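You operate a simulated robot arm through the tools that you are given. There is no shell and no other tool.

Carry out the task below with a simulated robot arm. There is one attempt and no reset: what you move stays moved.

JOB
Wet the sponge, wipe up the flour dust and the brown splash.
Fine: wet it under the sink tap; put it back; leave the tap off. What is to be rubbed or washed off counts as gone when no trace of it is left.

The check looks at the end state, three seconds after you hand in, the way a careful person would. Anything else that was tipped, shoved, dropped, spilled or broken makes it a failure.

ROBOT AND FRAMES
A 6-joint arm with a two-finger gripper, fixed in place. Base frame: the origin is at the foot of the arm, x ahead of it, y to its left, z up. Lengths are in mm, angles in degrees, forces in N, time in s.
Its first joint turns from -166.0 to 166.0 degrees. Payload 2.45 kg.
The tool frame sits at the grasp point between the pads (the TCP): z along the fingers, y along the line on which they close. The tips reach 20 mm beyond it. The gripper opens to 140 mm. The gripper's body begins 168 mm behind the TCP.
Orientation is told as [roll, pitch, yaw] about the base's x, y, z axes, in that order, counted from this pose: with the fingers straight down and closing along the base's y, the tool's x points along the base's -x, its y along +y and its z along -z.

CONTROLS
- The arm moves only by the tool apply_moves. Its argument "moves" is a list of rows, each an object (a shift or turn left out is 0, a gripper value left out holds the last) with "travel": the shift along the base's x, y, z in mm, a list of three; "angular": the turn, a rotation vector about the base's x, y, z in degrees, a list of three; "fingers": the opening, from 0 (shut) to 1 (fully open). In form: [{"travel": [tx, ty, tz], "angular": [rx, ry, rz], "fingers": fingers}, ...]. A call has 1 to 20 rows; each row is the pose to reach, as a shift and turn from the pose commanded when the call began. Each row takes 0.2 s and may step no farther than 50 mm and 8.6 degrees from the row before; otherwise, or with a gripper value out of range, the whole call is refused. Where a pose cannot be reached the arm comes as near as it can. A force on the tool above 70 N (or 10 N above the force at the start of the call, whichever is more), or a blocked arm, ends the call early, and 0.2 s more pass. The fingers move at their own pace (about 45 mm/s each) and stop on an object; they squeeze with about 36 N. The grip force told is the motor's: it shows also when the fingers shut on nothing. Time passes only in rows, and 0.2 s behind the last, so rows that repeat a pose let the fingers close. It gives the time, the measured TCP pose, the force on the tool (base axes), the opening and the grip force at its end, in the units of the frame above (readings bear some noise), with the torque about the TCP (base axes, N m) and any sound that the robot's microphone picked up.
- Cameras (640 x 400 px; columns grow to the right, rows downward): "scene" is fixed at [223, 647.5, 1554.6]; the picture's right is [-0.35, -0.94, 0.00], its down [-0.42, 0.16, -0.89] and it looks along [0.84, -0.31, -0.45] (base axes); focal length 313 px, centre (320, 200). "wrist" rides on the gripper at [78, 11, -209] in the tool frame; the picture's right is [-0.14, 0.99, 0.00], its down [-0.92, -0.13, -0.37] and it looks along [-0.37, -0.05, 0.93] (tool axes); focal length 280 px, centre (320, 200). There is no depth. A picture from a camera that has moved, and an enlarged one, comes with that camera's place and axes in the base frame and with its lens. The place of the scene camera against the robot may be out by one fixed shift of up to 18 mm in any direction.
- snapshot(camera): a new picture of that camera. It takes no simulated time.
- enlarge(camera, box): a new picture of the part [left, top, right, bottom] of that camera's present view, enlarged. It takes no simulated time.
- finish_job(): hands the job in; it is judged then, once.

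Places have to be worked out from the pictures, the camera data and where the tool is seen. Open the gripper and draw the arm clear of the work before you hand the job in, unless the task says otherwise.

The tools are called after "Call:" as name(argument=value, ...) on one line, values as JSON. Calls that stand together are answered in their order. apply_moves: Moves the arm, as the interface text tells. Its arguments: {"type":"object","properties":{"moves":{"type":"array","items":{"type":"object","properties":{"travel":{"type":"array","items":{"type":"number"}},"angular":{"type":"array","items":{"type":"number"}},"fingers":{"type":"number"}}}}},"required":["moves"]} The other tools are called the same way: snapshot (camera) takes a picture; enlarge (camera, box) takes an enlarged picture of a part of a camera's view; finish_job () hands the job in.

At the start:

```text
time_s: 0.0
tcp_pos: [691.8, 9.3, 1333.4]
orientation: [0.0, 0.0, 0.0]
wrist_force: [-0.3, -0.5, -0.3]
torque: [-0.03, 0.01, 0.02]
gripper_width: 140.2
gripper_force: 0.0
```

scene: 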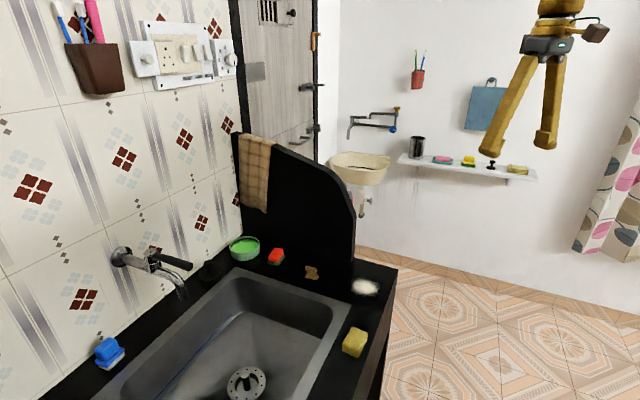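
wrist: 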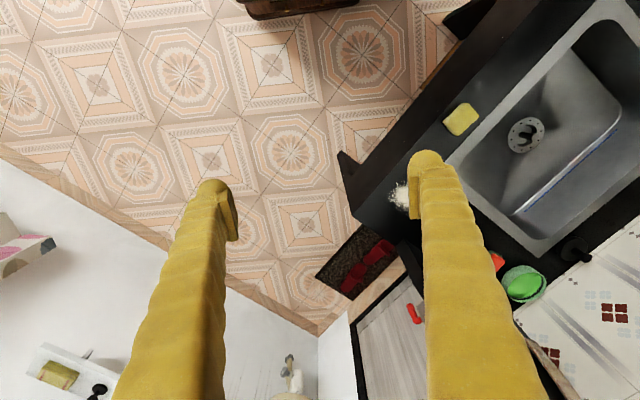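

I'll start by looking closely at the sink area in both cameras to find the sponge, tap, flour dust and brown splash.

Call:
enlarge(camera="scene", box=[200, 210, 420, 400])

Call:
enlarge(camera="scene", box=[60, 220, 260, 400])

Call:
enlarge(camera="wrist", box=[340, 80, 640, 320])

```text
2.11 times, centred on (310, 305) of scene
camera zoom: at [223.0, 647.5, 1554.6], right [-0.35, -0.94, 0.0], down [-0.42, 0.16, -0.89], along [0.84, -0.31, -0.45], focal length 659 px, centre (341, -21)
```

zoom: 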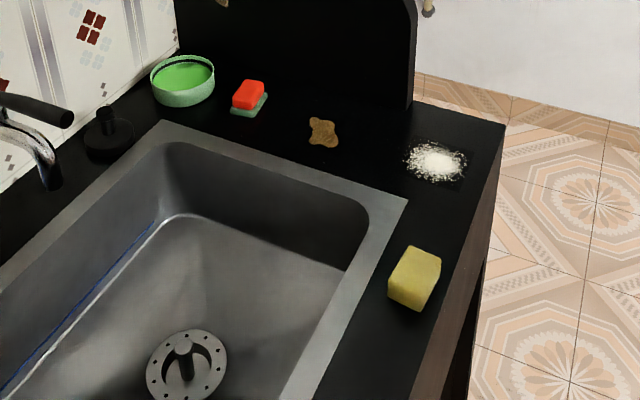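

```text
2.22 times, centred on (160, 310) of scene
camera zoom: at [223.0, 647.5, 1554.6], right [-0.35, -0.94, 0.0], down [-0.42, 0.16, -0.89], along [0.84, -0.31, -0.45], focal length 695 px, centre (676, -44)
```

zoom: 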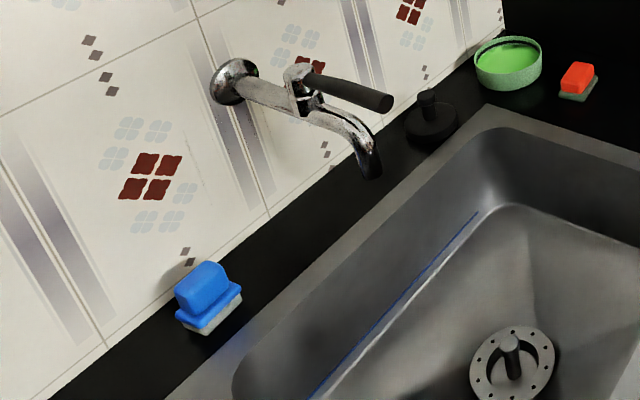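

```text
1.67 times, centred on (490, 200) of wrist
camera zoom: at [615.2, 18.1, 1543.2], right [0.14, 0.99, 0.0], down [0.92, -0.13, 0.37], along [0.37, -0.05, -0.93], focal length 467 px, centre (37, 200)
```

zoom: 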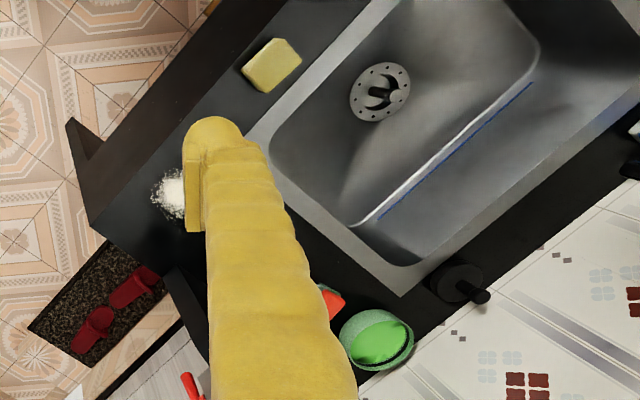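

The counter stands turned about 45° to my base: the sponge is near (734, 353), the flour near (935, 212), the splash near (1067, 370), and the surface at z≈815. I'll swing the wrist toward the sink and turn 45° to get a clear look at the tap.

Call:
apply_moves(moves=[{"travel": [-16, 40, -6], "angular": [0, 0, 5.6]}, {"travel": [-32, 80, -12], "angular": [0, 0, 11.2]}, {"travel": [-48, 120, -18], "angular": [0, 0, 16.9]}, {"travel": [-64, 160, -24], "angular": [0, 0, 22.5]}, {"travel": [-80, 200, -30], "angular": [0, 0, 28.1]}, {"travel": [-96, 240, -36], "angular": [0, 0, 33.7]}, {"travel": [-112, 280, -42], "angular": [0, 0, 39.4]}, {"travel": [-128, 320, -48], "angular": [0, 0, 45]}])

Call:
snapshot(camera="wrist")

Call:
snapshot(camera="scene")

```text
time_s: 1.8
tcp_pos: [563.9, 329.6, 1287.8]
orientation: [0.0, 0.0, 45.1]
wrist_force: [-0.1, -0.4, -0.2]
torque: [0.01, 0.01, 0.0]
gripper_width: 139.9
gripper_force: 0.1
```

```text
taken
camera wrist: at [501.6, 280.9, 1496.1], right [-0.6, 0.8, 0.0], down [0.74, 0.56, 0.37], along [0.29, 0.22, -0.93], focal length 280 px, centre (320, 200)
```

wrist: 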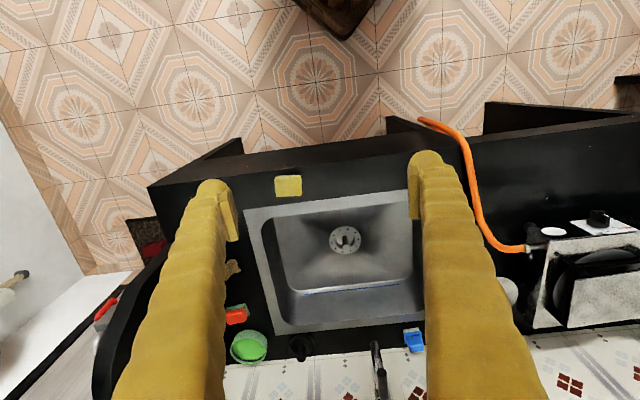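

```text
taken
```

scene: 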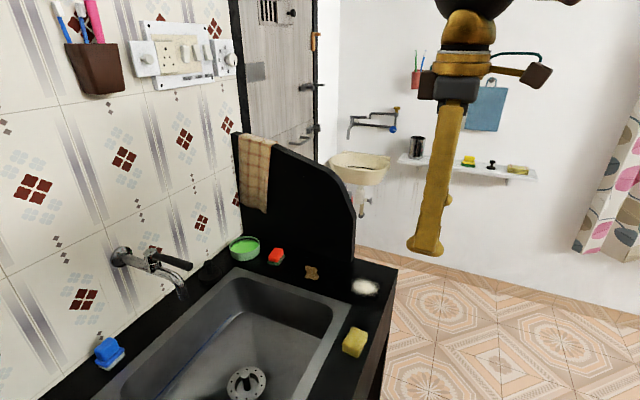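

The tap shows at the bottom of the wrist view. I'll enlarge the tap area, the sponge and the mess to measure them.

Call:
enlarge(camera="wrist", box=[280, 290, 460, 400])

Call:
enlarge(camera="wrist", box=[220, 160, 360, 250])

Call:
enlarge(camera="scene", box=[90, 230, 210, 310])

Call:
enlarge(camera="scene", box=[220, 230, 400, 370])

```text
3.56 times, centred on (370, 345) of wrist
camera zoom: at [501.6, 280.9, 1496.1], right [-0.6, 0.8, 0.0], down [0.74, 0.56, 0.37], along [0.29, 0.22, -0.93], focal length 997 px, centre (142, -316)
```

zoom: 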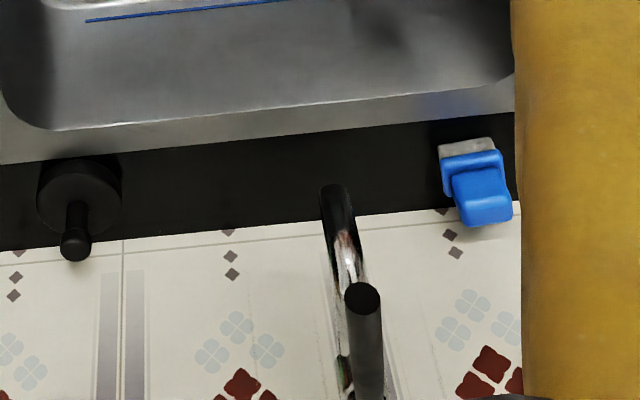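

```text
4.44 times, centred on (290, 205) of wrist
camera zoom: at [501.6, 280.9, 1496.1], right [-0.6, 0.8, 0.0], down [0.74, 0.56, 0.37], along [0.29, 0.22, -0.93], focal length 1246 px, centre (453, 178)
```

zoom: 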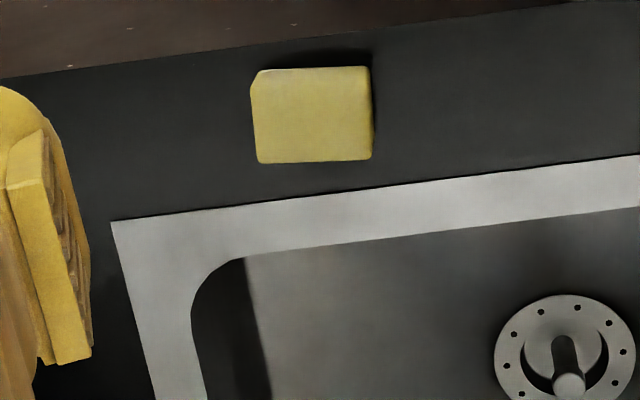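

```text
5.00 times, centred on (150, 270) of scene
camera zoom: at [223.0, 647.5, 1554.6], right [-0.35, -0.94, 0.0], down [-0.42, 0.16, -0.89], along [0.84, -0.31, -0.45], focal length 1565 px, centre (1170, -150)
```

zoom: 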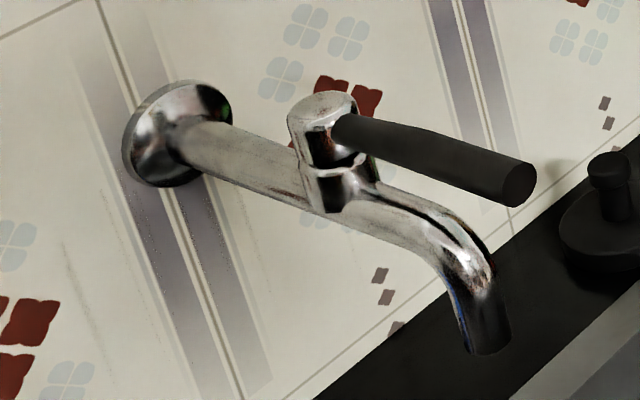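

```text
2.86 times, centred on (310, 300) of scene
camera zoom: at [223.0, 647.5, 1554.6], right [-0.35, -0.94, 0.0], down [-0.42, 0.16, -0.89], along [0.84, -0.31, -0.45], focal length 894 px, centre (349, -86)
```

zoom: 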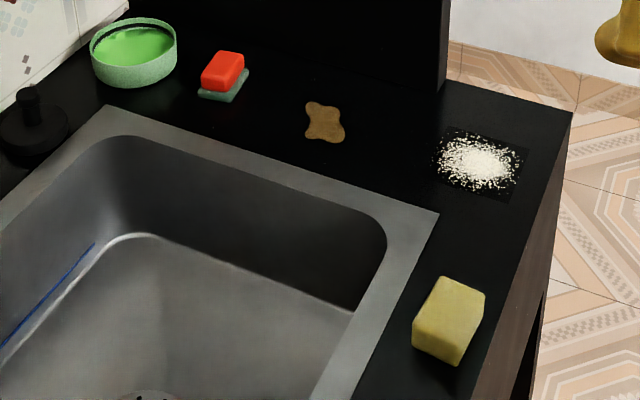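

The tap is a wall pipe with a swivel lever on a vertical valve: lever tip near (875, 730, 1078), spout mouth near (906, 765, 964). I'll move closer with a 30° outward tilt to see the tap well and check the reach.

Call:
apply_moves(moves=[{"travel": [18, 30, -23], "angular": [2.65, -2.65, 0]}, {"travel": [36, 59, -47], "angular": [5.3, -5.3, 0]}, {"travel": [54, 88, -70], "angular": [7.95, -7.95, 0]}, {"travel": [72, 118, -94], "angular": [10.6, -10.6, 0]}, {"travel": [90, 148, -117], "angular": [13.25, -13.25, 0]}, {"travel": [107, 177, -141], "angular": [15.9, -15.9, 0]}, {"travel": [125, 206, -164], "angular": [18.55, -18.55, 0]}, {"travel": [143, 236, -188], "angular": [21.2, -21.2, 0]}])

Call:
snapshot(camera="wrist")

Call:
snapshot(camera="scene")

```text
time_s: 3.6
tcp_pos: [707.5, 564.1, 1098.8]
orientation: [0.1, -30.1, 44.9]
wrist_force: [0.1, -0.3, 0.4]
torque: [-0.01, -0.03, 0.0]
gripper_width: 140.1
gripper_force: 0.2
```

```text
taken
camera wrist: at [578.8, 448.5, 1240.7], right [-0.62, 0.78, 0.07], down [0.52, 0.34, 0.78], along [0.59, 0.52, -0.62], focal length 280 px, centre (320, 200)
```

wrist: 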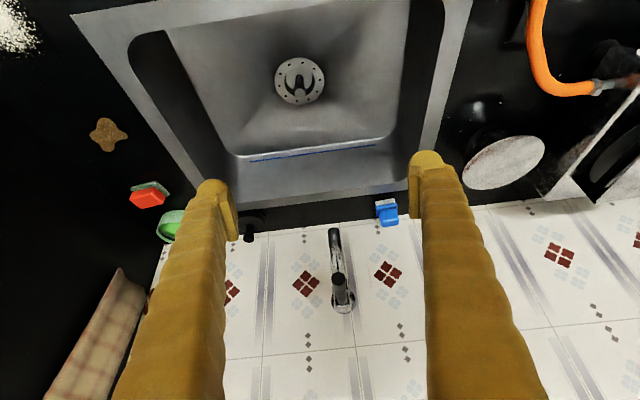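

```text
taken
```

scene: 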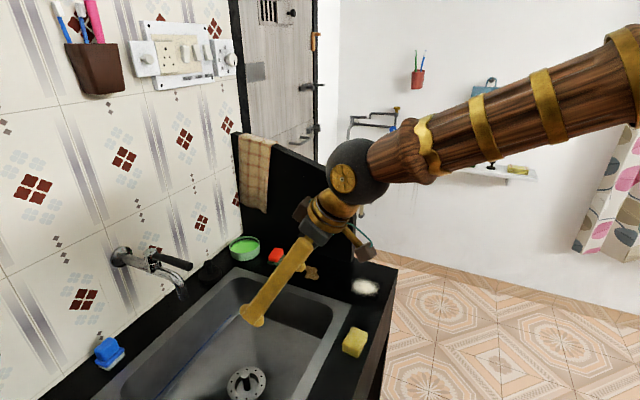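

Reach is good with the tilt. I'll enlarge the tap, the splash and the flour in this view to pin down their positions.

Call:
enlarge(camera="wrist", box=[290, 210, 390, 330])

Call:
enlarge(camera="wrist", box=[0, 0, 220, 240])

Call:
enlarge(camera="scene", box=[100, 230, 290, 350])

```text
3.33 times, centred on (340, 270) of wrist
camera zoom: at [578.8, 448.5, 1240.7], right [-0.62, 0.78, 0.07], down [0.52, 0.34, 0.78], along [0.59, 0.52, -0.62], focal length 935 px, centre (253, -33)
```

zoom: 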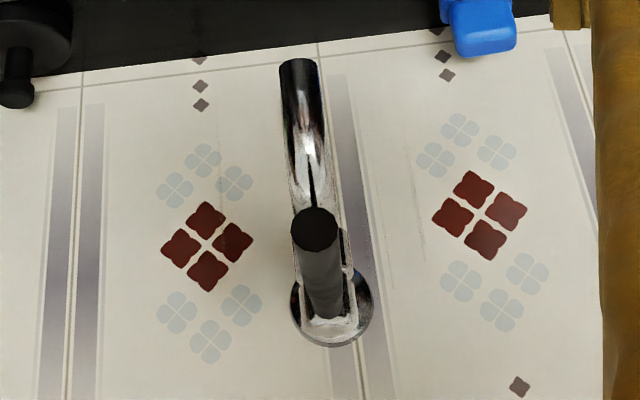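

```text
1.67 times, centred on (110, 120) of wrist
camera zoom: at [578.8, 448.5, 1240.7], right [-0.62, 0.78, 0.07], down [0.52, 0.34, 0.78], along [0.59, 0.52, -0.62], focal length 467 px, centre (670, 333)
```

zoom: 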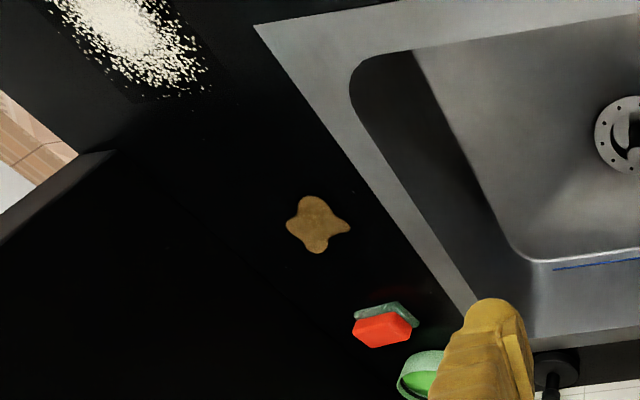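

```text
3.33 times, centred on (195, 290) of scene
camera zoom: at [223.0, 647.5, 1554.6], right [-0.35, -0.94, 0.0], down [-0.42, 0.16, -0.89], along [0.84, -0.31, -0.45], focal length 1043 px, centre (737, -100)
```

zoom: 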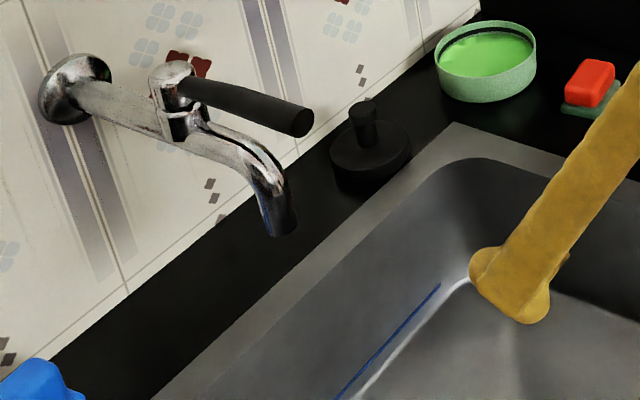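

The wrist views agree: lever tip at about (n 1143, t −102, z 1068) in counter-aligned axes, handle about 22 mm thick, counter at z≈798. I'll tilt to 45°, part the fingers to 84 mm, and move in above the handle so as to straddle it.

Call:
apply_moves(moves=[{"travel": [25, 25, 7], "angular": [1.8, -1.8, 0], "fingers": 0.6}, {"travel": [50, 50, 14], "angular": [3.6, -3.6, 0], "fingers": 0.6}, {"travel": [75, 75, 21], "angular": [5.3, -5.3, 0], "fingers": 0.6}, {"travel": [100, 100, 28], "angular": [7.1, -7.1, 0], "fingers": 0.6}, {"travel": [125, 125, 35], "angular": [8.9, -8.9, 0], "fingers": 0.6}, {"travel": [149, 149, 41], "angular": [10.6, -10.6, 0], "fingers": 0.6}])

Call:
snapshot(camera="wrist")

Call:
enlarge(camera="scene", box=[80, 180, 320, 340])

```text
time_s: 5.0
tcp_pos: [856.4, 714.5, 1141.4]
orientation: [0.0, -44.9, 45.1]
wrist_force: [0.6, 0.1, 0.3]
torque: [-0.03, -0.02, 0.03]
gripper_width: 84.0
gripper_force: 0.1
```

```text
taken
camera wrist: at [706.5, 577.1, 1232.7], right [-0.63, 0.77, 0.1], down [0.37, 0.19, 0.91], along [0.68, 0.61, -0.4], focal length 280 px, centre (320, 200)
```

wrist: 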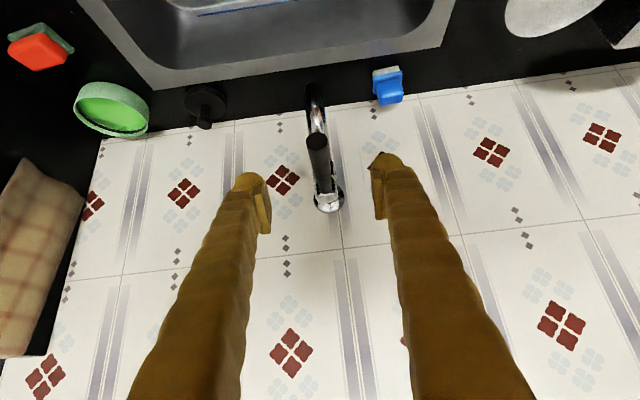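

```text
2.50 times, centred on (200, 260) of scene
camera zoom: at [223.0, 647.5, 1554.6], right [-0.35, -0.94, 0.0], down [-0.42, 0.16, -0.89], along [0.84, -0.31, -0.45], focal length 782 px, centre (620, 50)
```

zoom: 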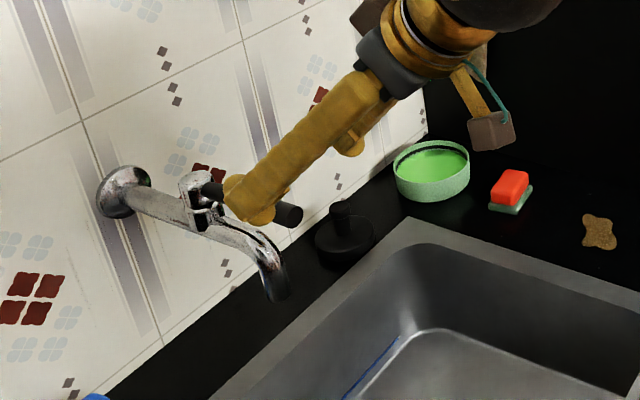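

The handle lies centred between the fingers. I'll lower onto it so the pads stand on either side at handle height.

Call:
apply_moves(moves=[{"travel": [10, 10, -20]}, {"travel": [20, 20, -40]}, {"travel": [29, 29, -57]}, {"travel": [38, 37, -73]}])

Call:
snapshot(camera="wrist")

Call:
enlarge(camera="scene", box=[80, 180, 320, 340])

```text
time_s: 6.0
tcp_pos: [894.2, 752.0, 1067.6]
orientation: [0.1, -45.0, 45.2]
wrist_force: [0.3, 0.4, 0.0]
torque: [-0.03, 0.01, 0.01]
gripper_width: 83.9
gripper_force: 0.1
```

```text
taken
camera wrist: at [743.5, 614.1, 1158.8], right [-0.63, 0.77, 0.1], down [0.37, 0.19, 0.91], along [0.68, 0.61, -0.4], focal length 280 px, centre (320, 200)
```

wrist: 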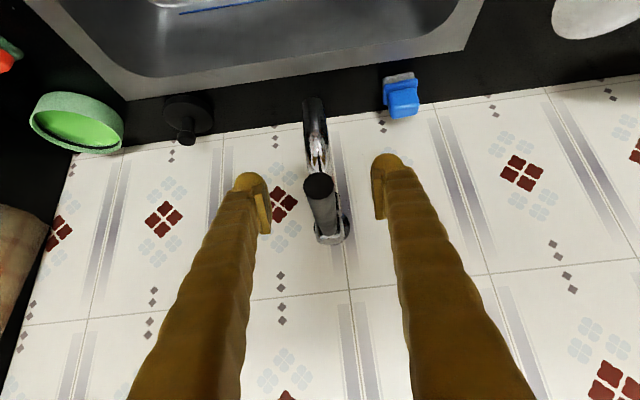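

```text
2.50 times, centred on (200, 260) of scene
camera zoom: at [223.0, 647.5, 1554.6], right [-0.35, -0.94, 0.0], down [-0.42, 0.16, -0.89], along [0.84, -0.31, -0.45], focal length 782 px, centre (620, 50)
```

zoom: 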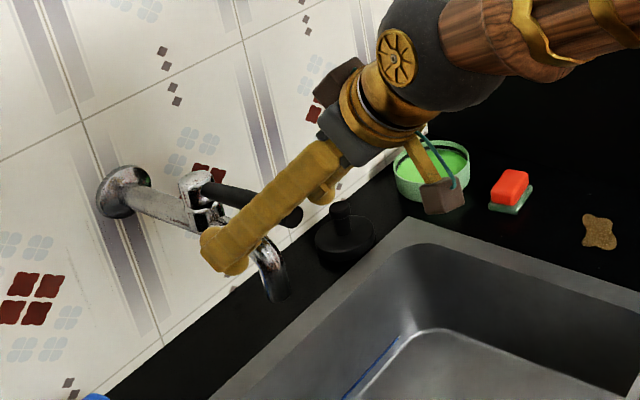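

The pads now straddle the handle without touching it. I'll push it gently sideways toward +t in small steps, to see whether it yields and whether water sounds.

Call:
apply_moves(moves=[{"travel": [-10, 10, 0]}, {"travel": [-18, 18, 0]}, {"travel": [-21, 21, 0]}, {"travel": [-24, 24, 0]}])

```text
time_s: 7.0
tcp_pos: [870.3, 774.4, 1065.4]
orientation: [-0.1, -45.0, 45.0]
wrist_force: [7.2, -3.7, -1.4]
torque: [0.02, 0.04, 0.2]
gripper_width: 88.7
gripper_force: 3.7
```

Contact is made with about 8 N of resistance. I'll nudge a few millimetres further and check whether the force grows or the handle follows.

Call:
apply_moves(moves=[{"travel": [-2, 2, 0]}, {"travel": [-4, 4, 0]}])

Call:
snapshot(camera="wrist")

```text
time_s: 7.6
tcp_pos: [866.8, 777.6, 1067.5]
orientation: [0.0, -45.0, 44.9]
wrist_force: [19.6, -13.9, -1.8]
torque: [0.19, 0.2, 0.68]
gripper_width: 97.3
gripper_force: 9.9
```

```text
taken
camera wrist: at [716.4, 641.0, 1158.4], right [-0.63, 0.77, 0.1], down [0.37, 0.19, 0.91], along [0.68, 0.61, -0.4], focal length 280 px, centre (320, 200)
```

wrist: 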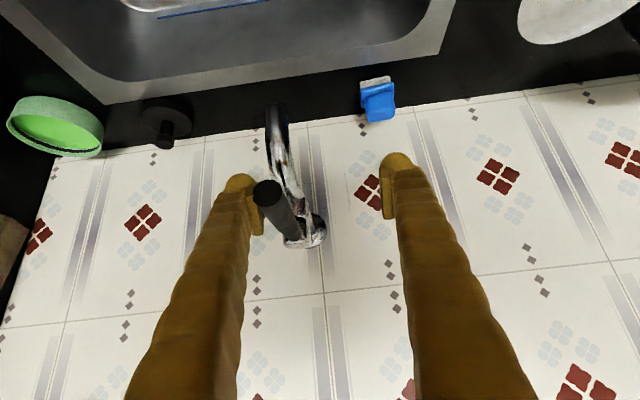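

The handle didn't budge that way (24 N and the fingers gave instead), so +t is its stop. I'll back off and push the other way, toward −t.

Call:
apply_moves(moves=[{"travel": [10, -10, 0]}, {"travel": [28, -28, 0]}, {"travel": [42, -42, 0]}, {"travel": [48, -48, 0]}, {"travel": [51, -51, 0]}, {"travel": [54, -54, 0]}])

Call:
snapshot(camera="wrist")

```text
time_s: 9.0
tcp_pos: [920.0, 724.6, 1067.3]
orientation: [-0.1, -45.0, 45.0]
wrist_force: [0.4, 0.0, 0.0]
torque: [0.0, 0.0, 0.01]
gripper_width: 84.2
gripper_force: 0.0
```

```text
taken
camera wrist: at [769.9, 587.4, 1158.6], right [-0.63, 0.77, 0.1], down [0.37, 0.19, 0.91], along [0.68, 0.61, -0.4], focal length 280 px, centre (320, 200)
```

wrist: 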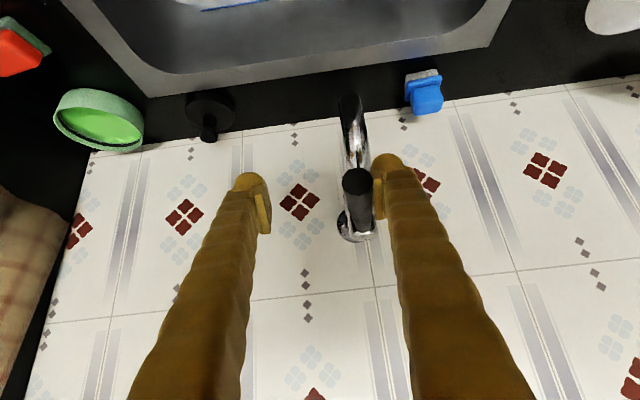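

No resistance yet on this side; the pad is just at the handle. I'll push on in small steps toward −t.

Call:
apply_moves(moves=[{"travel": [3, -3, 0]}, {"travel": [6, -6, 0]}, {"travel": [9, -9, 0]}])

Call:
snapshot(camera="wrist")

```text
time_s: 9.8
tcp_pos: [929.5, 715.9, 1066.8]
orientation: [0.0, -45.0, 45.1]
wrist_force: [0.0, -0.1, 0.4]
torque: [-0.01, 0.0, -0.03]
gripper_width: 84.2
gripper_force: 0.4
```

```text
taken
camera wrist: at [778.8, 578.9, 1158.3], right [-0.63, 0.77, 0.1], down [0.37, 0.19, 0.91], along [0.68, 0.61, -0.4], focal length 280 px, centre (320, 200)
```

wrist: 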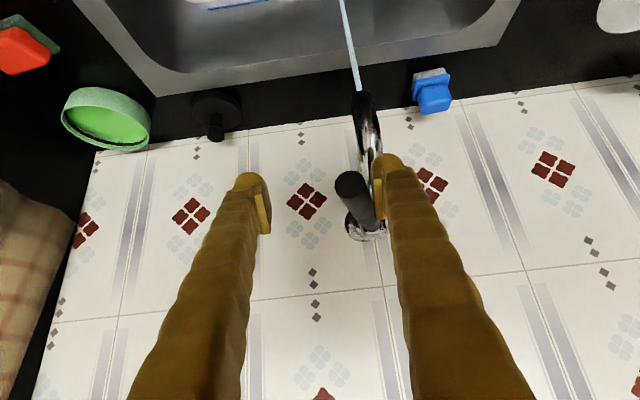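

The handle follows and a water stream has appeared. I'll check the flow in the scene camera.

Call:
enlarge(camera="scene", box=[80, 200, 320, 400])

Call:
enlarge(camera="wrist", box=[240, 0, 480, 260])

```text
2.00 times, centred on (200, 300) of scene
camera zoom: at [223.0, 647.5, 1554.6], right [-0.35, -0.94, 0.0], down [-0.42, 0.16, -0.89], along [0.84, -0.31, -0.45], focal length 626 px, centre (560, 0)
```

zoom: 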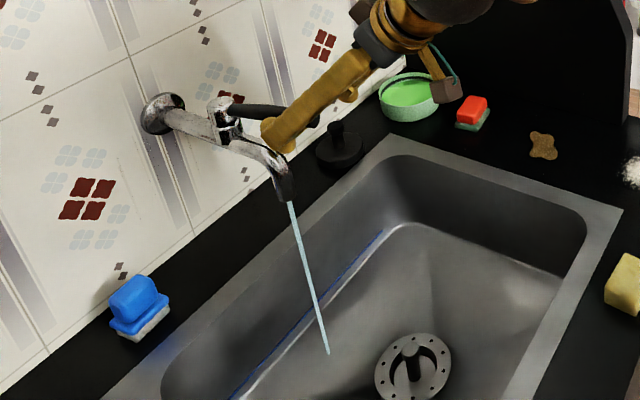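

```text
1.54 times, centred on (360, 130) of wrist
camera zoom: at [778.8, 578.9, 1158.3], right [-0.63, 0.77, 0.1], down [0.37, 0.19, 0.91], along [0.68, 0.61, -0.4], focal length 431 px, centre (258, 308)
```

zoom: 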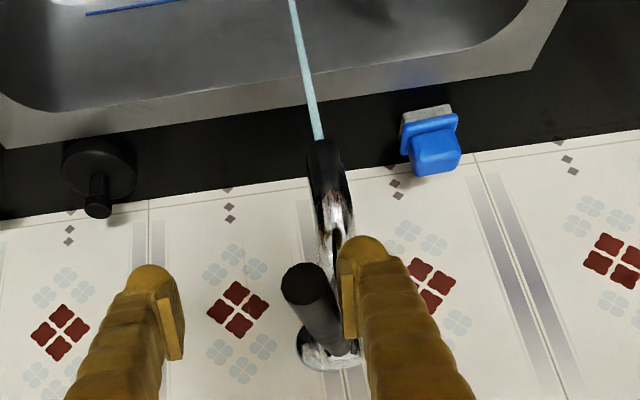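

The tap is running with a straight vertical stream about n≈1180. I'll free the handle, rise clear of it, and go to look at the sponge from just above.

Call:
apply_moves(moves=[{"travel": [-5, 5, 0]}, {"travel": [-8, 2, 40]}, {"travel": [-25, -15, 75]}, {"travel": [-50, -45, 85], "fingers": 0.75}, {"travel": [-70, -85, 80], "fingers": 0.75}, {"travel": [-90, -125, 65], "fingers": 0.75}, {"travel": [-108, -165, 45]}, {"travel": [-126, -205, 23]}, {"travel": [-144, -245, 0]}, {"travel": [-162, -283, -25]}, {"travel": [-180, -320, -52]}, {"travel": [-195, -350, -85]}, {"travel": [-202.6, -368, -107]}])

Call:
snapshot(camera="wrist")

Call:
snapshot(camera="scene")

```text
time_s: 12.6
tcp_pos: [725.2, 348.3, 958.7]
orientation: [0.1, -45.0, 45.1]
wrist_force: [-0.3, -0.4, -0.1]
torque: [0.02, 0.01, 0.04]
gripper_width: 105.0
gripper_force: 0.1
```

```text
taken
camera wrist: at [576.1, 211.1, 1052.1], right [-0.63, 0.77, 0.1], down [0.37, 0.19, 0.91], along [0.68, 0.61, -0.4], focal length 280 px, centre (320, 200)
```

wrist: 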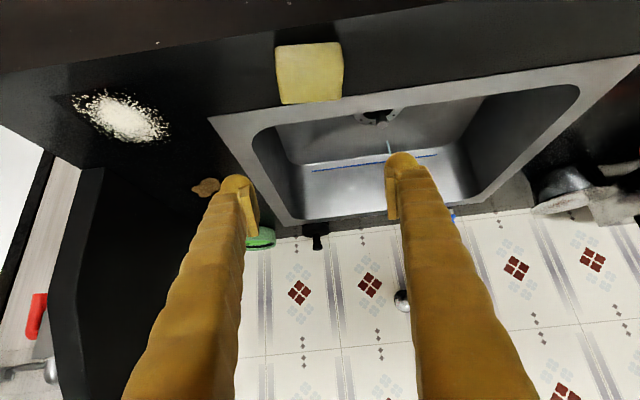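

```text
taken
```

scene: 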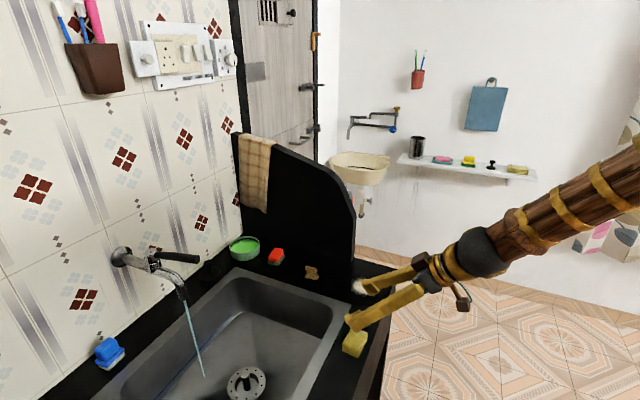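

Call:
enlarge(camera="wrist", box=[240, 20, 400, 130])

Call:
enlarge(camera="scene", box=[310, 290, 410, 390])

Call:
enlarge(camera="wrist", box=[40, 60, 280, 210])

```text
3.64 times, centred on (320, 75) of wrist
camera zoom: at [576.1, 211.1, 1052.1], right [-0.63, 0.77, 0.1], down [0.37, 0.19, 0.91], along [0.68, 0.61, -0.4], focal length 1020 px, centre (320, 654)
```

zoom: 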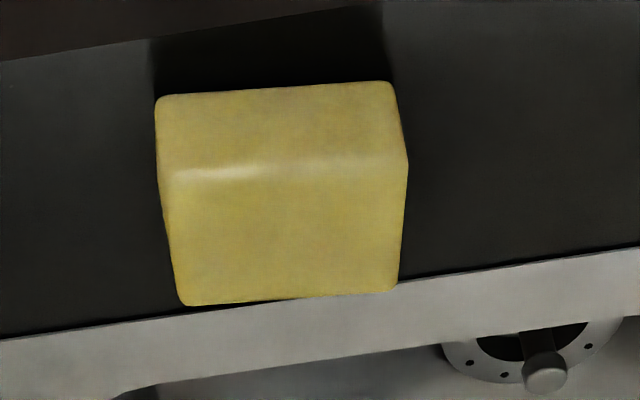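

```text
4.00 times, centred on (360, 340) of scene
camera zoom: at [223.0, 647.5, 1554.6], right [-0.35, -0.94, 0.0], down [-0.42, 0.16, -0.89], along [0.84, -0.31, -0.45], focal length 1252 px, centre (160, -360)
```

zoom: 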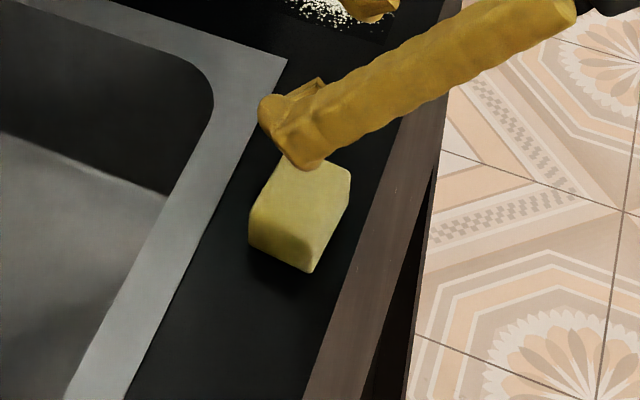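

```text
2.67 times, centred on (160, 135) of wrist
camera zoom: at [576.1, 211.1, 1052.1], right [-0.63, 0.77, 0.1], down [0.37, 0.19, 0.91], along [0.68, 0.61, -0.4], focal length 748 px, centre (747, 373)
```

zoom: 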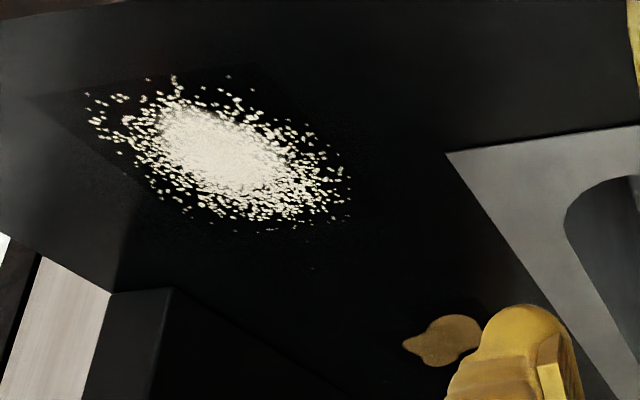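

The sponge measures about 65×46×30 mm, is turned about 7.5° from the counter edge, and is centred near (737, 359). I'll yaw −7.5°, centre over it and come down partway with open fingers either side.

Call:
apply_moves(moves=[{"travel": [5, 6, -20], "angular": [0, 0, -3.8]}, {"travel": [10.4, 11.1, -45], "angular": [0, 0, -7.5]}, {"travel": [10.4, 11.1, -75], "angular": [0, 0, -7.5]}, {"travel": [10.4, 11.1, -100], "angular": [0, 0, -7.5]}, {"travel": [10.4, 11.1, -110], "angular": [0, 0, -7.5]}])

Call:
snapshot(camera="wrist")

Call:
enlarge(camera="scene", box=[310, 290, 410, 390])

```text
time_s: 13.8
tcp_pos: [736.6, 358.8, 849.2]
orientation: [-0.1, -45.0, 37.7]
wrist_force: [0.4, 0.5, 0.1]
torque: [-0.02, -0.03, 0.01]
gripper_width: 104.9
gripper_force: 0.0
```

```text
taken
camera wrist: at [570.6, 242.6, 941.6], right [-0.53, 0.84, 0.1], down [0.39, 0.14, 0.91], along [0.76, 0.52, -0.4], focal length 280 px, centre (320, 200)
```

wrist: 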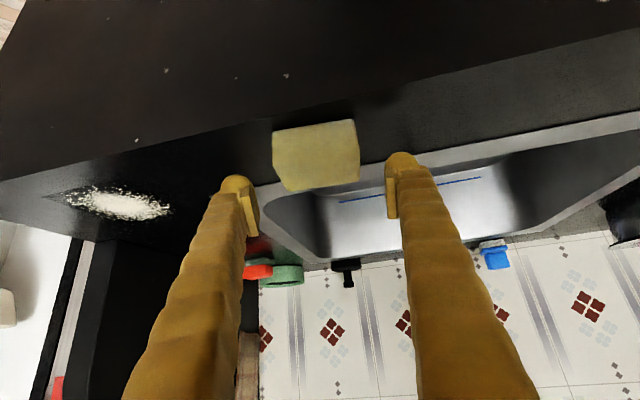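

```text
4.00 times, centred on (360, 340) of scene
camera zoom: at [223.0, 647.5, 1554.6], right [-0.35, -0.94, 0.0], down [-0.42, 0.16, -0.89], along [0.84, -0.31, -0.45], focal length 1252 px, centre (160, -360)
```

zoom: 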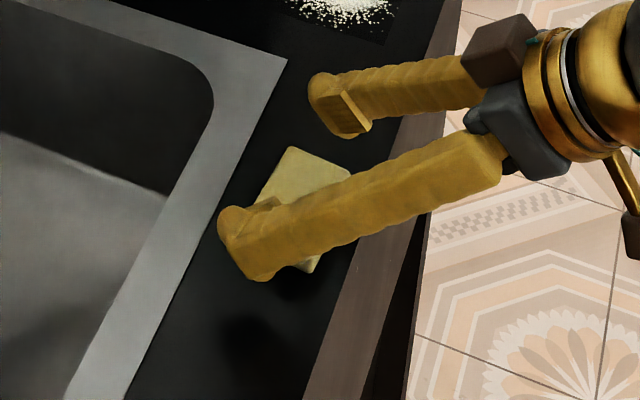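

Call:
enlarge(camera="wrist", box=[220, 90, 420, 215])

```text
3.20 times, centred on (320, 152) of wrist
camera zoom: at [570.6, 242.6, 941.6], right [-0.53, 0.84, 0.1], down [0.39, 0.14, 0.91], along [0.76, 0.52, -0.4], focal length 897 px, centre (320, 352)
```

zoom: 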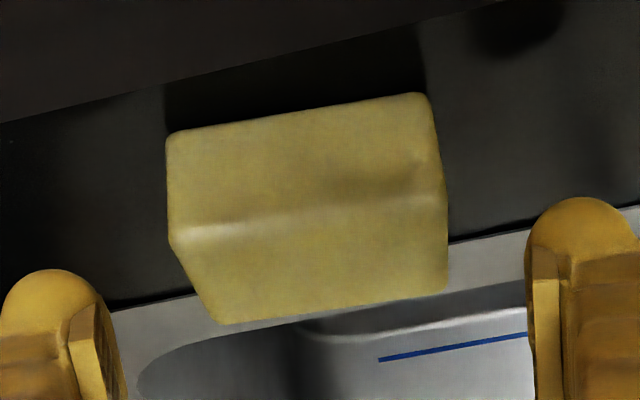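

The sponge is squarely between the pads, aligned within 2°. I'll lower the last 17 mm slowly and watch the force.

Call:
apply_moves(moves=[{"travel": [1.2, 0.9, -6]}, {"travel": [2.4, 1.8, -12]}, {"travel": [2.4, 1.8, -16]}])

Call:
enlarge(camera="wrist", box=[200, 70, 440, 220])

Call:
enlarge(camera="scene", box=[320, 310, 400, 370])

```text
time_s: 14.6
tcp_pos: [740.2, 361.0, 833.8]
orientation: [0.0, -45.0, 37.5]
wrist_force: [-0.1, 0.1, -0.1]
torque: [0.01, -0.01, 0.0]
gripper_width: 104.7
gripper_force: 0.0
```

```text
2.67 times, centred on (320, 145) of wrist
camera zoom: at [572.9, 244.4, 925.6], right [-0.53, 0.84, 0.1], down [0.39, 0.14, 0.91], along [0.76, 0.52, -0.4], focal length 748 px, centre (320, 347)
```

zoom: 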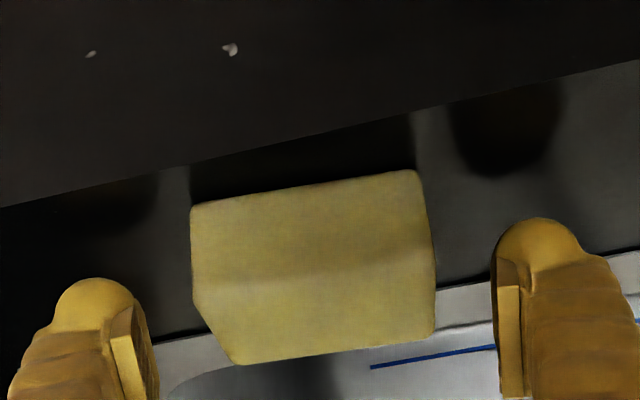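

```text
6.67 times, centred on (360, 340) of scene
camera zoom: at [223.0, 647.5, 1554.6], right [-0.35, -0.94, 0.0], down [-0.42, 0.16, -0.89], along [0.84, -0.31, -0.45], focal length 2086 px, centre (53, -733)
```

zoom: 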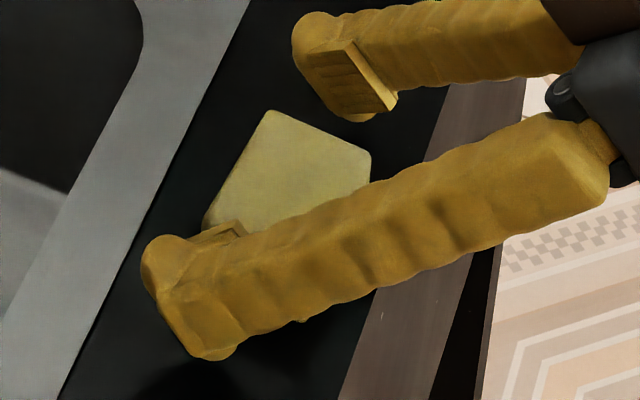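

Clearance to the counter is about 6 mm and the pads flank the sponge. I'll close the fingers on it.

Call:
apply_moves(moves=[{"travel": [0, 0, -2], "fingers": 0.3}, {"travel": [0, 0, -2], "fingers": 0.3}, {"travel": [0, 0, -2], "fingers": 0.3}, {"travel": [0, 0, -2], "fingers": 0.3}, {"travel": [0, 0, -2], "fingers": 0.3}, {"travel": [0, 0, -2], "fingers": 0.3}])

Call:
enlarge(camera="wrist", box=[200, 70, 440, 220])

Call:
enlarge(camera="scene", box=[320, 310, 400, 370])

```text
time_s: 16.0
tcp_pos: [739.5, 359.5, 831.9]
orientation: [0.1, -45.1, 37.6]
wrist_force: [-0.2, 0.0, 0.6]
torque: [0.01, 0.01, -0.01]
gripper_width: 65.8
gripper_force: 35.7
```

```text
2.67 times, centred on (320, 145) of wrist
camera zoom: at [572.8, 244.2, 923.6], right [-0.53, 0.84, 0.1], down [0.39, 0.14, 0.91], along [0.76, 0.52, -0.4], focal length 748 px, centre (320, 347)
```

zoom: 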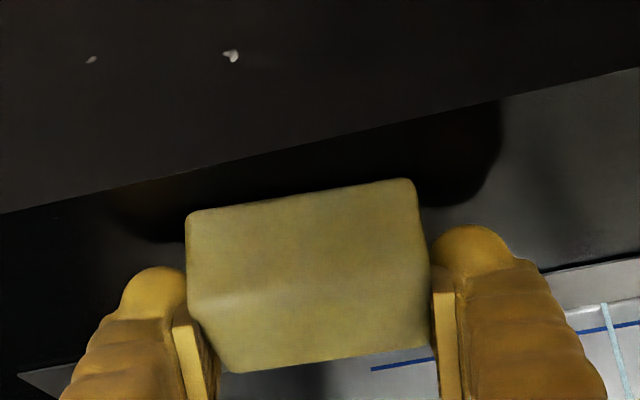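

```text
6.67 times, centred on (360, 340) of scene
camera zoom: at [223.0, 647.5, 1554.6], right [-0.35, -0.94, 0.0], down [-0.42, 0.16, -0.89], along [0.84, -0.31, -0.45], focal length 2086 px, centre (53, -733)
```

zoom: 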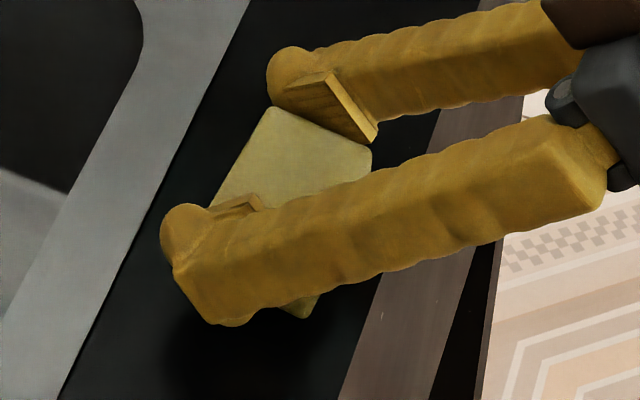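

Gripped at 65.8 mm with 36 N. I'll lift it straight up a little and check it stays in the grip.

Call:
apply_moves(moves=[{"travel": [0, 0, 10]}, {"travel": [0, 0, 30]}, {"travel": [0, 0, 60]}, {"travel": [0, 0, 90]}])

Call:
enlarge(camera="wrist", box=[200, 70, 440, 220])

Call:
enlarge(camera="scene", box=[310, 270, 410, 350])

```text
time_s: 17.0
tcp_pos: [740.7, 359.7, 920.7]
orientation: [-0.1, -44.9, 37.6]
wrist_force: [-0.5, 0.1, -0.5]
torque: [0.01, 0.01, -0.01]
gripper_width: 65.7
gripper_force: 36.0
```

```text
2.67 times, centred on (320, 145) of wrist
camera zoom: at [573.1, 243.9, 1014.0], right [-0.53, 0.84, 0.1], down [0.39, 0.14, 0.91], along [0.76, 0.52, -0.4], focal length 748 px, centre (320, 347)
```

zoom: 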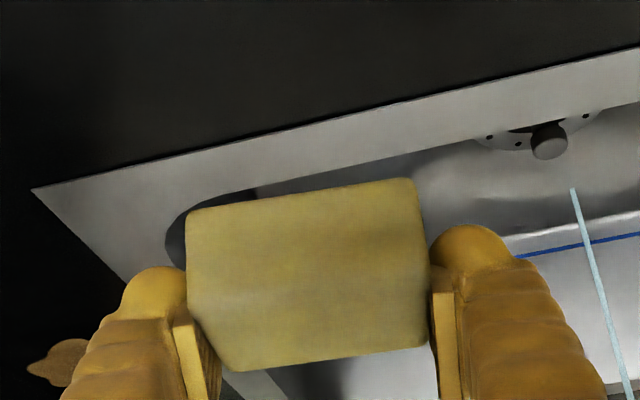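

```text
5.00 times, centred on (360, 310) of scene
camera zoom: at [223.0, 647.5, 1554.6], right [-0.35, -0.94, 0.0], down [-0.42, 0.16, -0.89], along [0.84, -0.31, -0.45], focal length 1565 px, centre (120, -350)
```

zoom: 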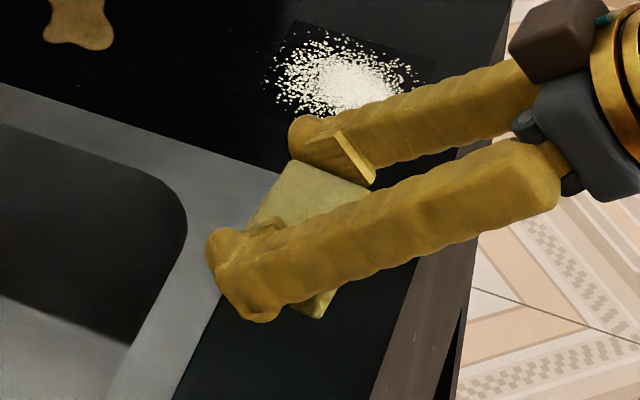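

The sponge holds steady. I'll carry it over the basin to just short of the water stream and look.

Call:
apply_moves(moves=[{"travel": [14, 44, -5]}, {"travel": [29, 88, -11]}, {"travel": [44, 132, -17]}, {"travel": [59, 176, -23]}, {"travel": [74, 220, -29]}, {"travel": [89, 264, -35]}, {"travel": [104, 308, -40]}, {"travel": [118, 351, -45]}])

Call:
snapshot(camera="wrist")

Call:
enlarge(camera="scene", box=[100, 220, 300, 400])

```text
time_s: 18.8
tcp_pos: [881.6, 654.9, 874.5]
orientation: [0.3, -44.9, 37.6]
wrist_force: [0.3, 0.3, 0.2]
torque: [-0.03, 0.04, 0.01]
gripper_width: 65.1
gripper_force: 36.2
out of reach, approached as far as the arm can: row 6, 7, 8
```

```text
taken
camera wrist: at [716.6, 538.1, 967.2], right [-0.53, 0.84, 0.1], down [0.39, 0.14, 0.91], along [0.75, 0.52, -0.4], focal length 280 px, centre (320, 200)
```

wrist: 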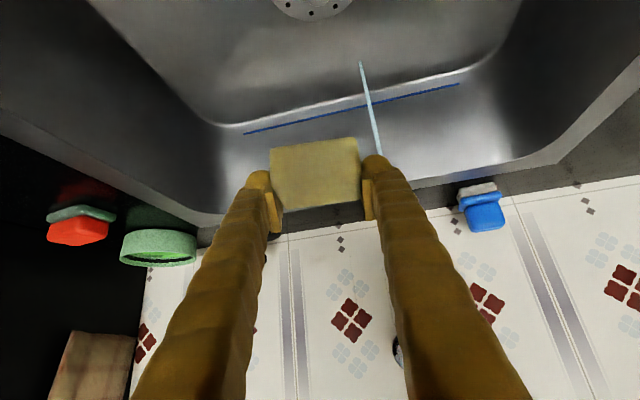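

```text
2.22 times, centred on (200, 310) of scene
camera zoom: at [223.0, 647.5, 1554.6], right [-0.35, -0.94, 0.0], down [-0.42, 0.16, -0.89], along [0.84, -0.31, -0.45], focal length 695 px, centre (587, -44)
```

zoom: 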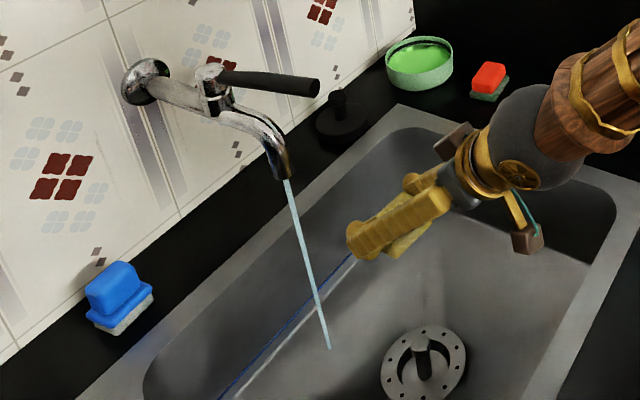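

The controller reports the reach limit here at radius ≈1098 with 45° tilt. I'll look at the whole arm's posture to choose a better tilt.

Call:
snapshot(camera="scene")

```text
taken
```

scene: 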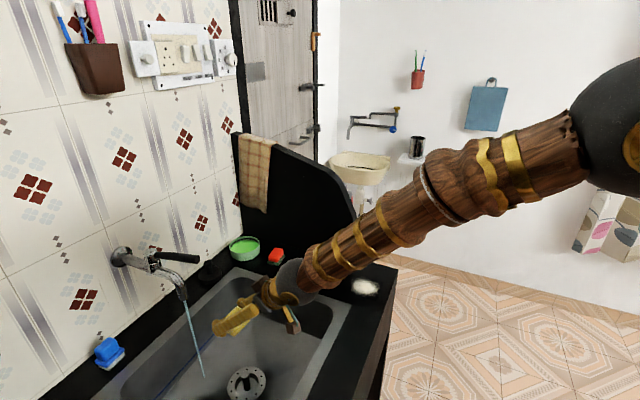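

The stall isn't a length limit: the forearm and tool have become collinear (wrist singularity), because the arm's bearing reached the tool's yaw. I'll back off slightly and yaw the tool +22° so the wrist stays bent on the way to the stream.

Call:
apply_moves(moves=[{"travel": [-7, -20, 7], "angular": [0, 0, 7.3]}, {"travel": [-14, -40, 14], "angular": [0, 0, 14.6]}, {"travel": [-20, -60, 20], "angular": [0, 0, 22]}])

Call:
snapshot(camera="wrist")

Call:
snapshot(camera="scene")

```text
time_s: 19.6
tcp_pos: [864.0, 597.0, 895.2]
orientation: [0.7, -45.3, 58.3]
wrist_force: [-1.2, -0.4, -1.0]
torque: [0.13, -0.14, -0.01]
gripper_width: 65.4
gripper_force: 36.2
out of reach, approached as far as the arm can: row 1
```

```text
taken
camera wrist: at [749.7, 426.5, 986.1], right [-0.8, 0.59, 0.11], down [0.32, 0.26, 0.91], along [0.51, 0.76, -0.4], focal length 280 px, centre (320, 200)
```

wrist: 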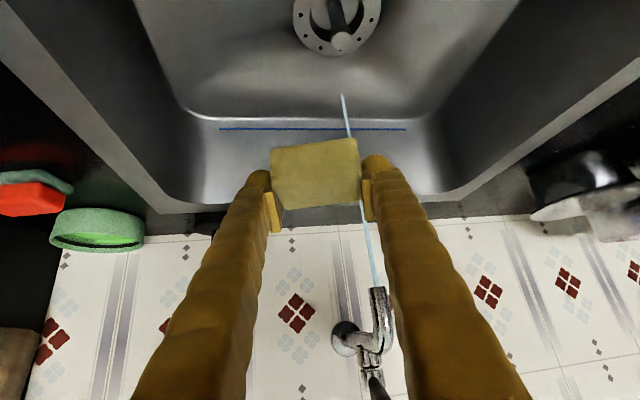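

```text
taken
```

scene: 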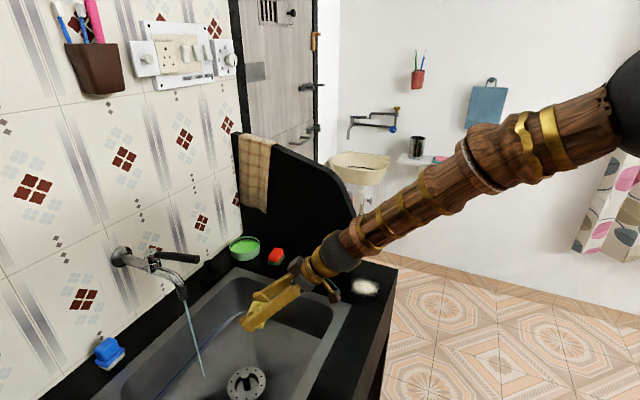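

The base pose reset to where the arm really was, and the wrist is now well bent. The stream lies at about (902, 759), so I'll move the sponge forward into it at z≈888.

Call:
apply_moves(moves=[{"travel": [9, 39, -2]}, {"travel": [18, 78, -4]}, {"travel": [27, 117, -6]}, {"travel": [35, 156, -7]}])

Call:
snapshot(camera="wrist")

Call:
enlarge(camera="scene", box=[100, 220, 300, 400])

```text
time_s: 20.6
tcp_pos: [896.5, 751.7, 885.7]
orientation: [0.0, -45.1, 59.5]
wrist_force: [0.0, 0.4, -0.5]
torque: [-0.02, -0.03, 0.01]
gripper_width: 65.0
gripper_force: 35.7
```

```text
taken
camera wrist: at [785.5, 581.3, 978.4], right [-0.8, 0.59, 0.1], down [0.31, 0.27, 0.91], along [0.51, 0.76, -0.4], focal length 280 px, centre (320, 200)
```

wrist: 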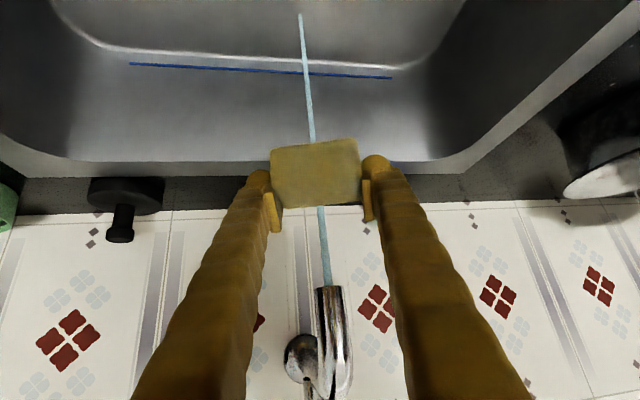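

```text
2.22 times, centred on (200, 310) of scene
camera zoom: at [223.0, 647.5, 1554.6], right [-0.35, -0.94, 0.0], down [-0.42, 0.16, -0.89], along [0.84, -0.31, -0.45], focal length 695 px, centre (587, -44)
```

zoom: 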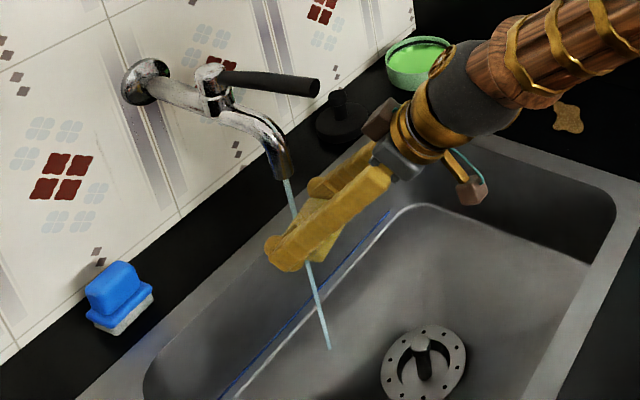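

Call:
enlarge(camera="wrist", box=[240, 100, 400, 240])

Call:
enlarge(camera="scene", box=[160, 260, 250, 330])

```text
2.86 times, centred on (320, 170) of wrist
camera zoom: at [785.5, 581.3, 978.4], right [-0.8, 0.59, 0.1], down [0.31, 0.27, 0.91], along [0.51, 0.76, -0.4], focal length 801 px, centre (320, 286)
```

zoom: 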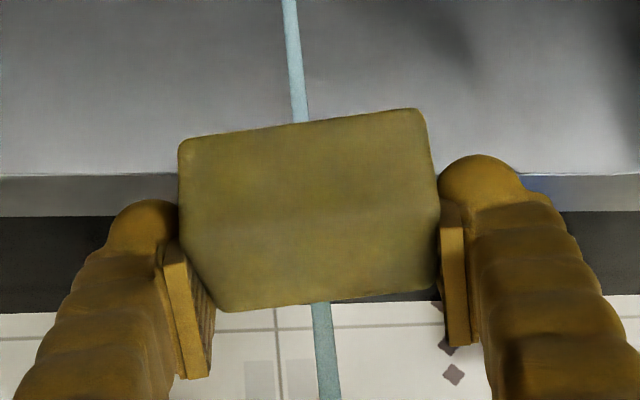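

```text
5.71 times, centred on (205, 295) of scene
camera zoom: at [223.0, 647.5, 1554.6], right [-0.35, -0.94, 0.0], down [-0.42, 0.16, -0.89], along [0.84, -0.31, -0.45], focal length 1788 px, centre (977, -343)
```

zoom: 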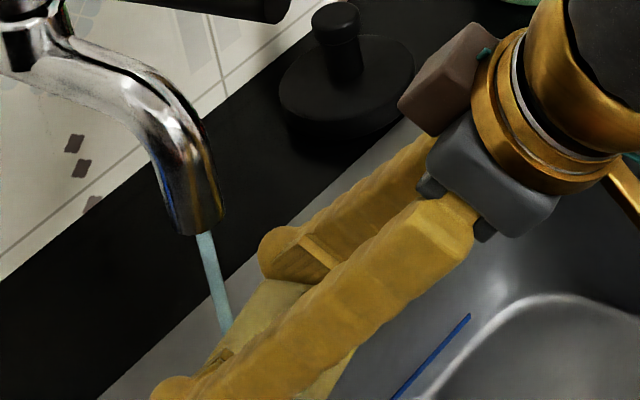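

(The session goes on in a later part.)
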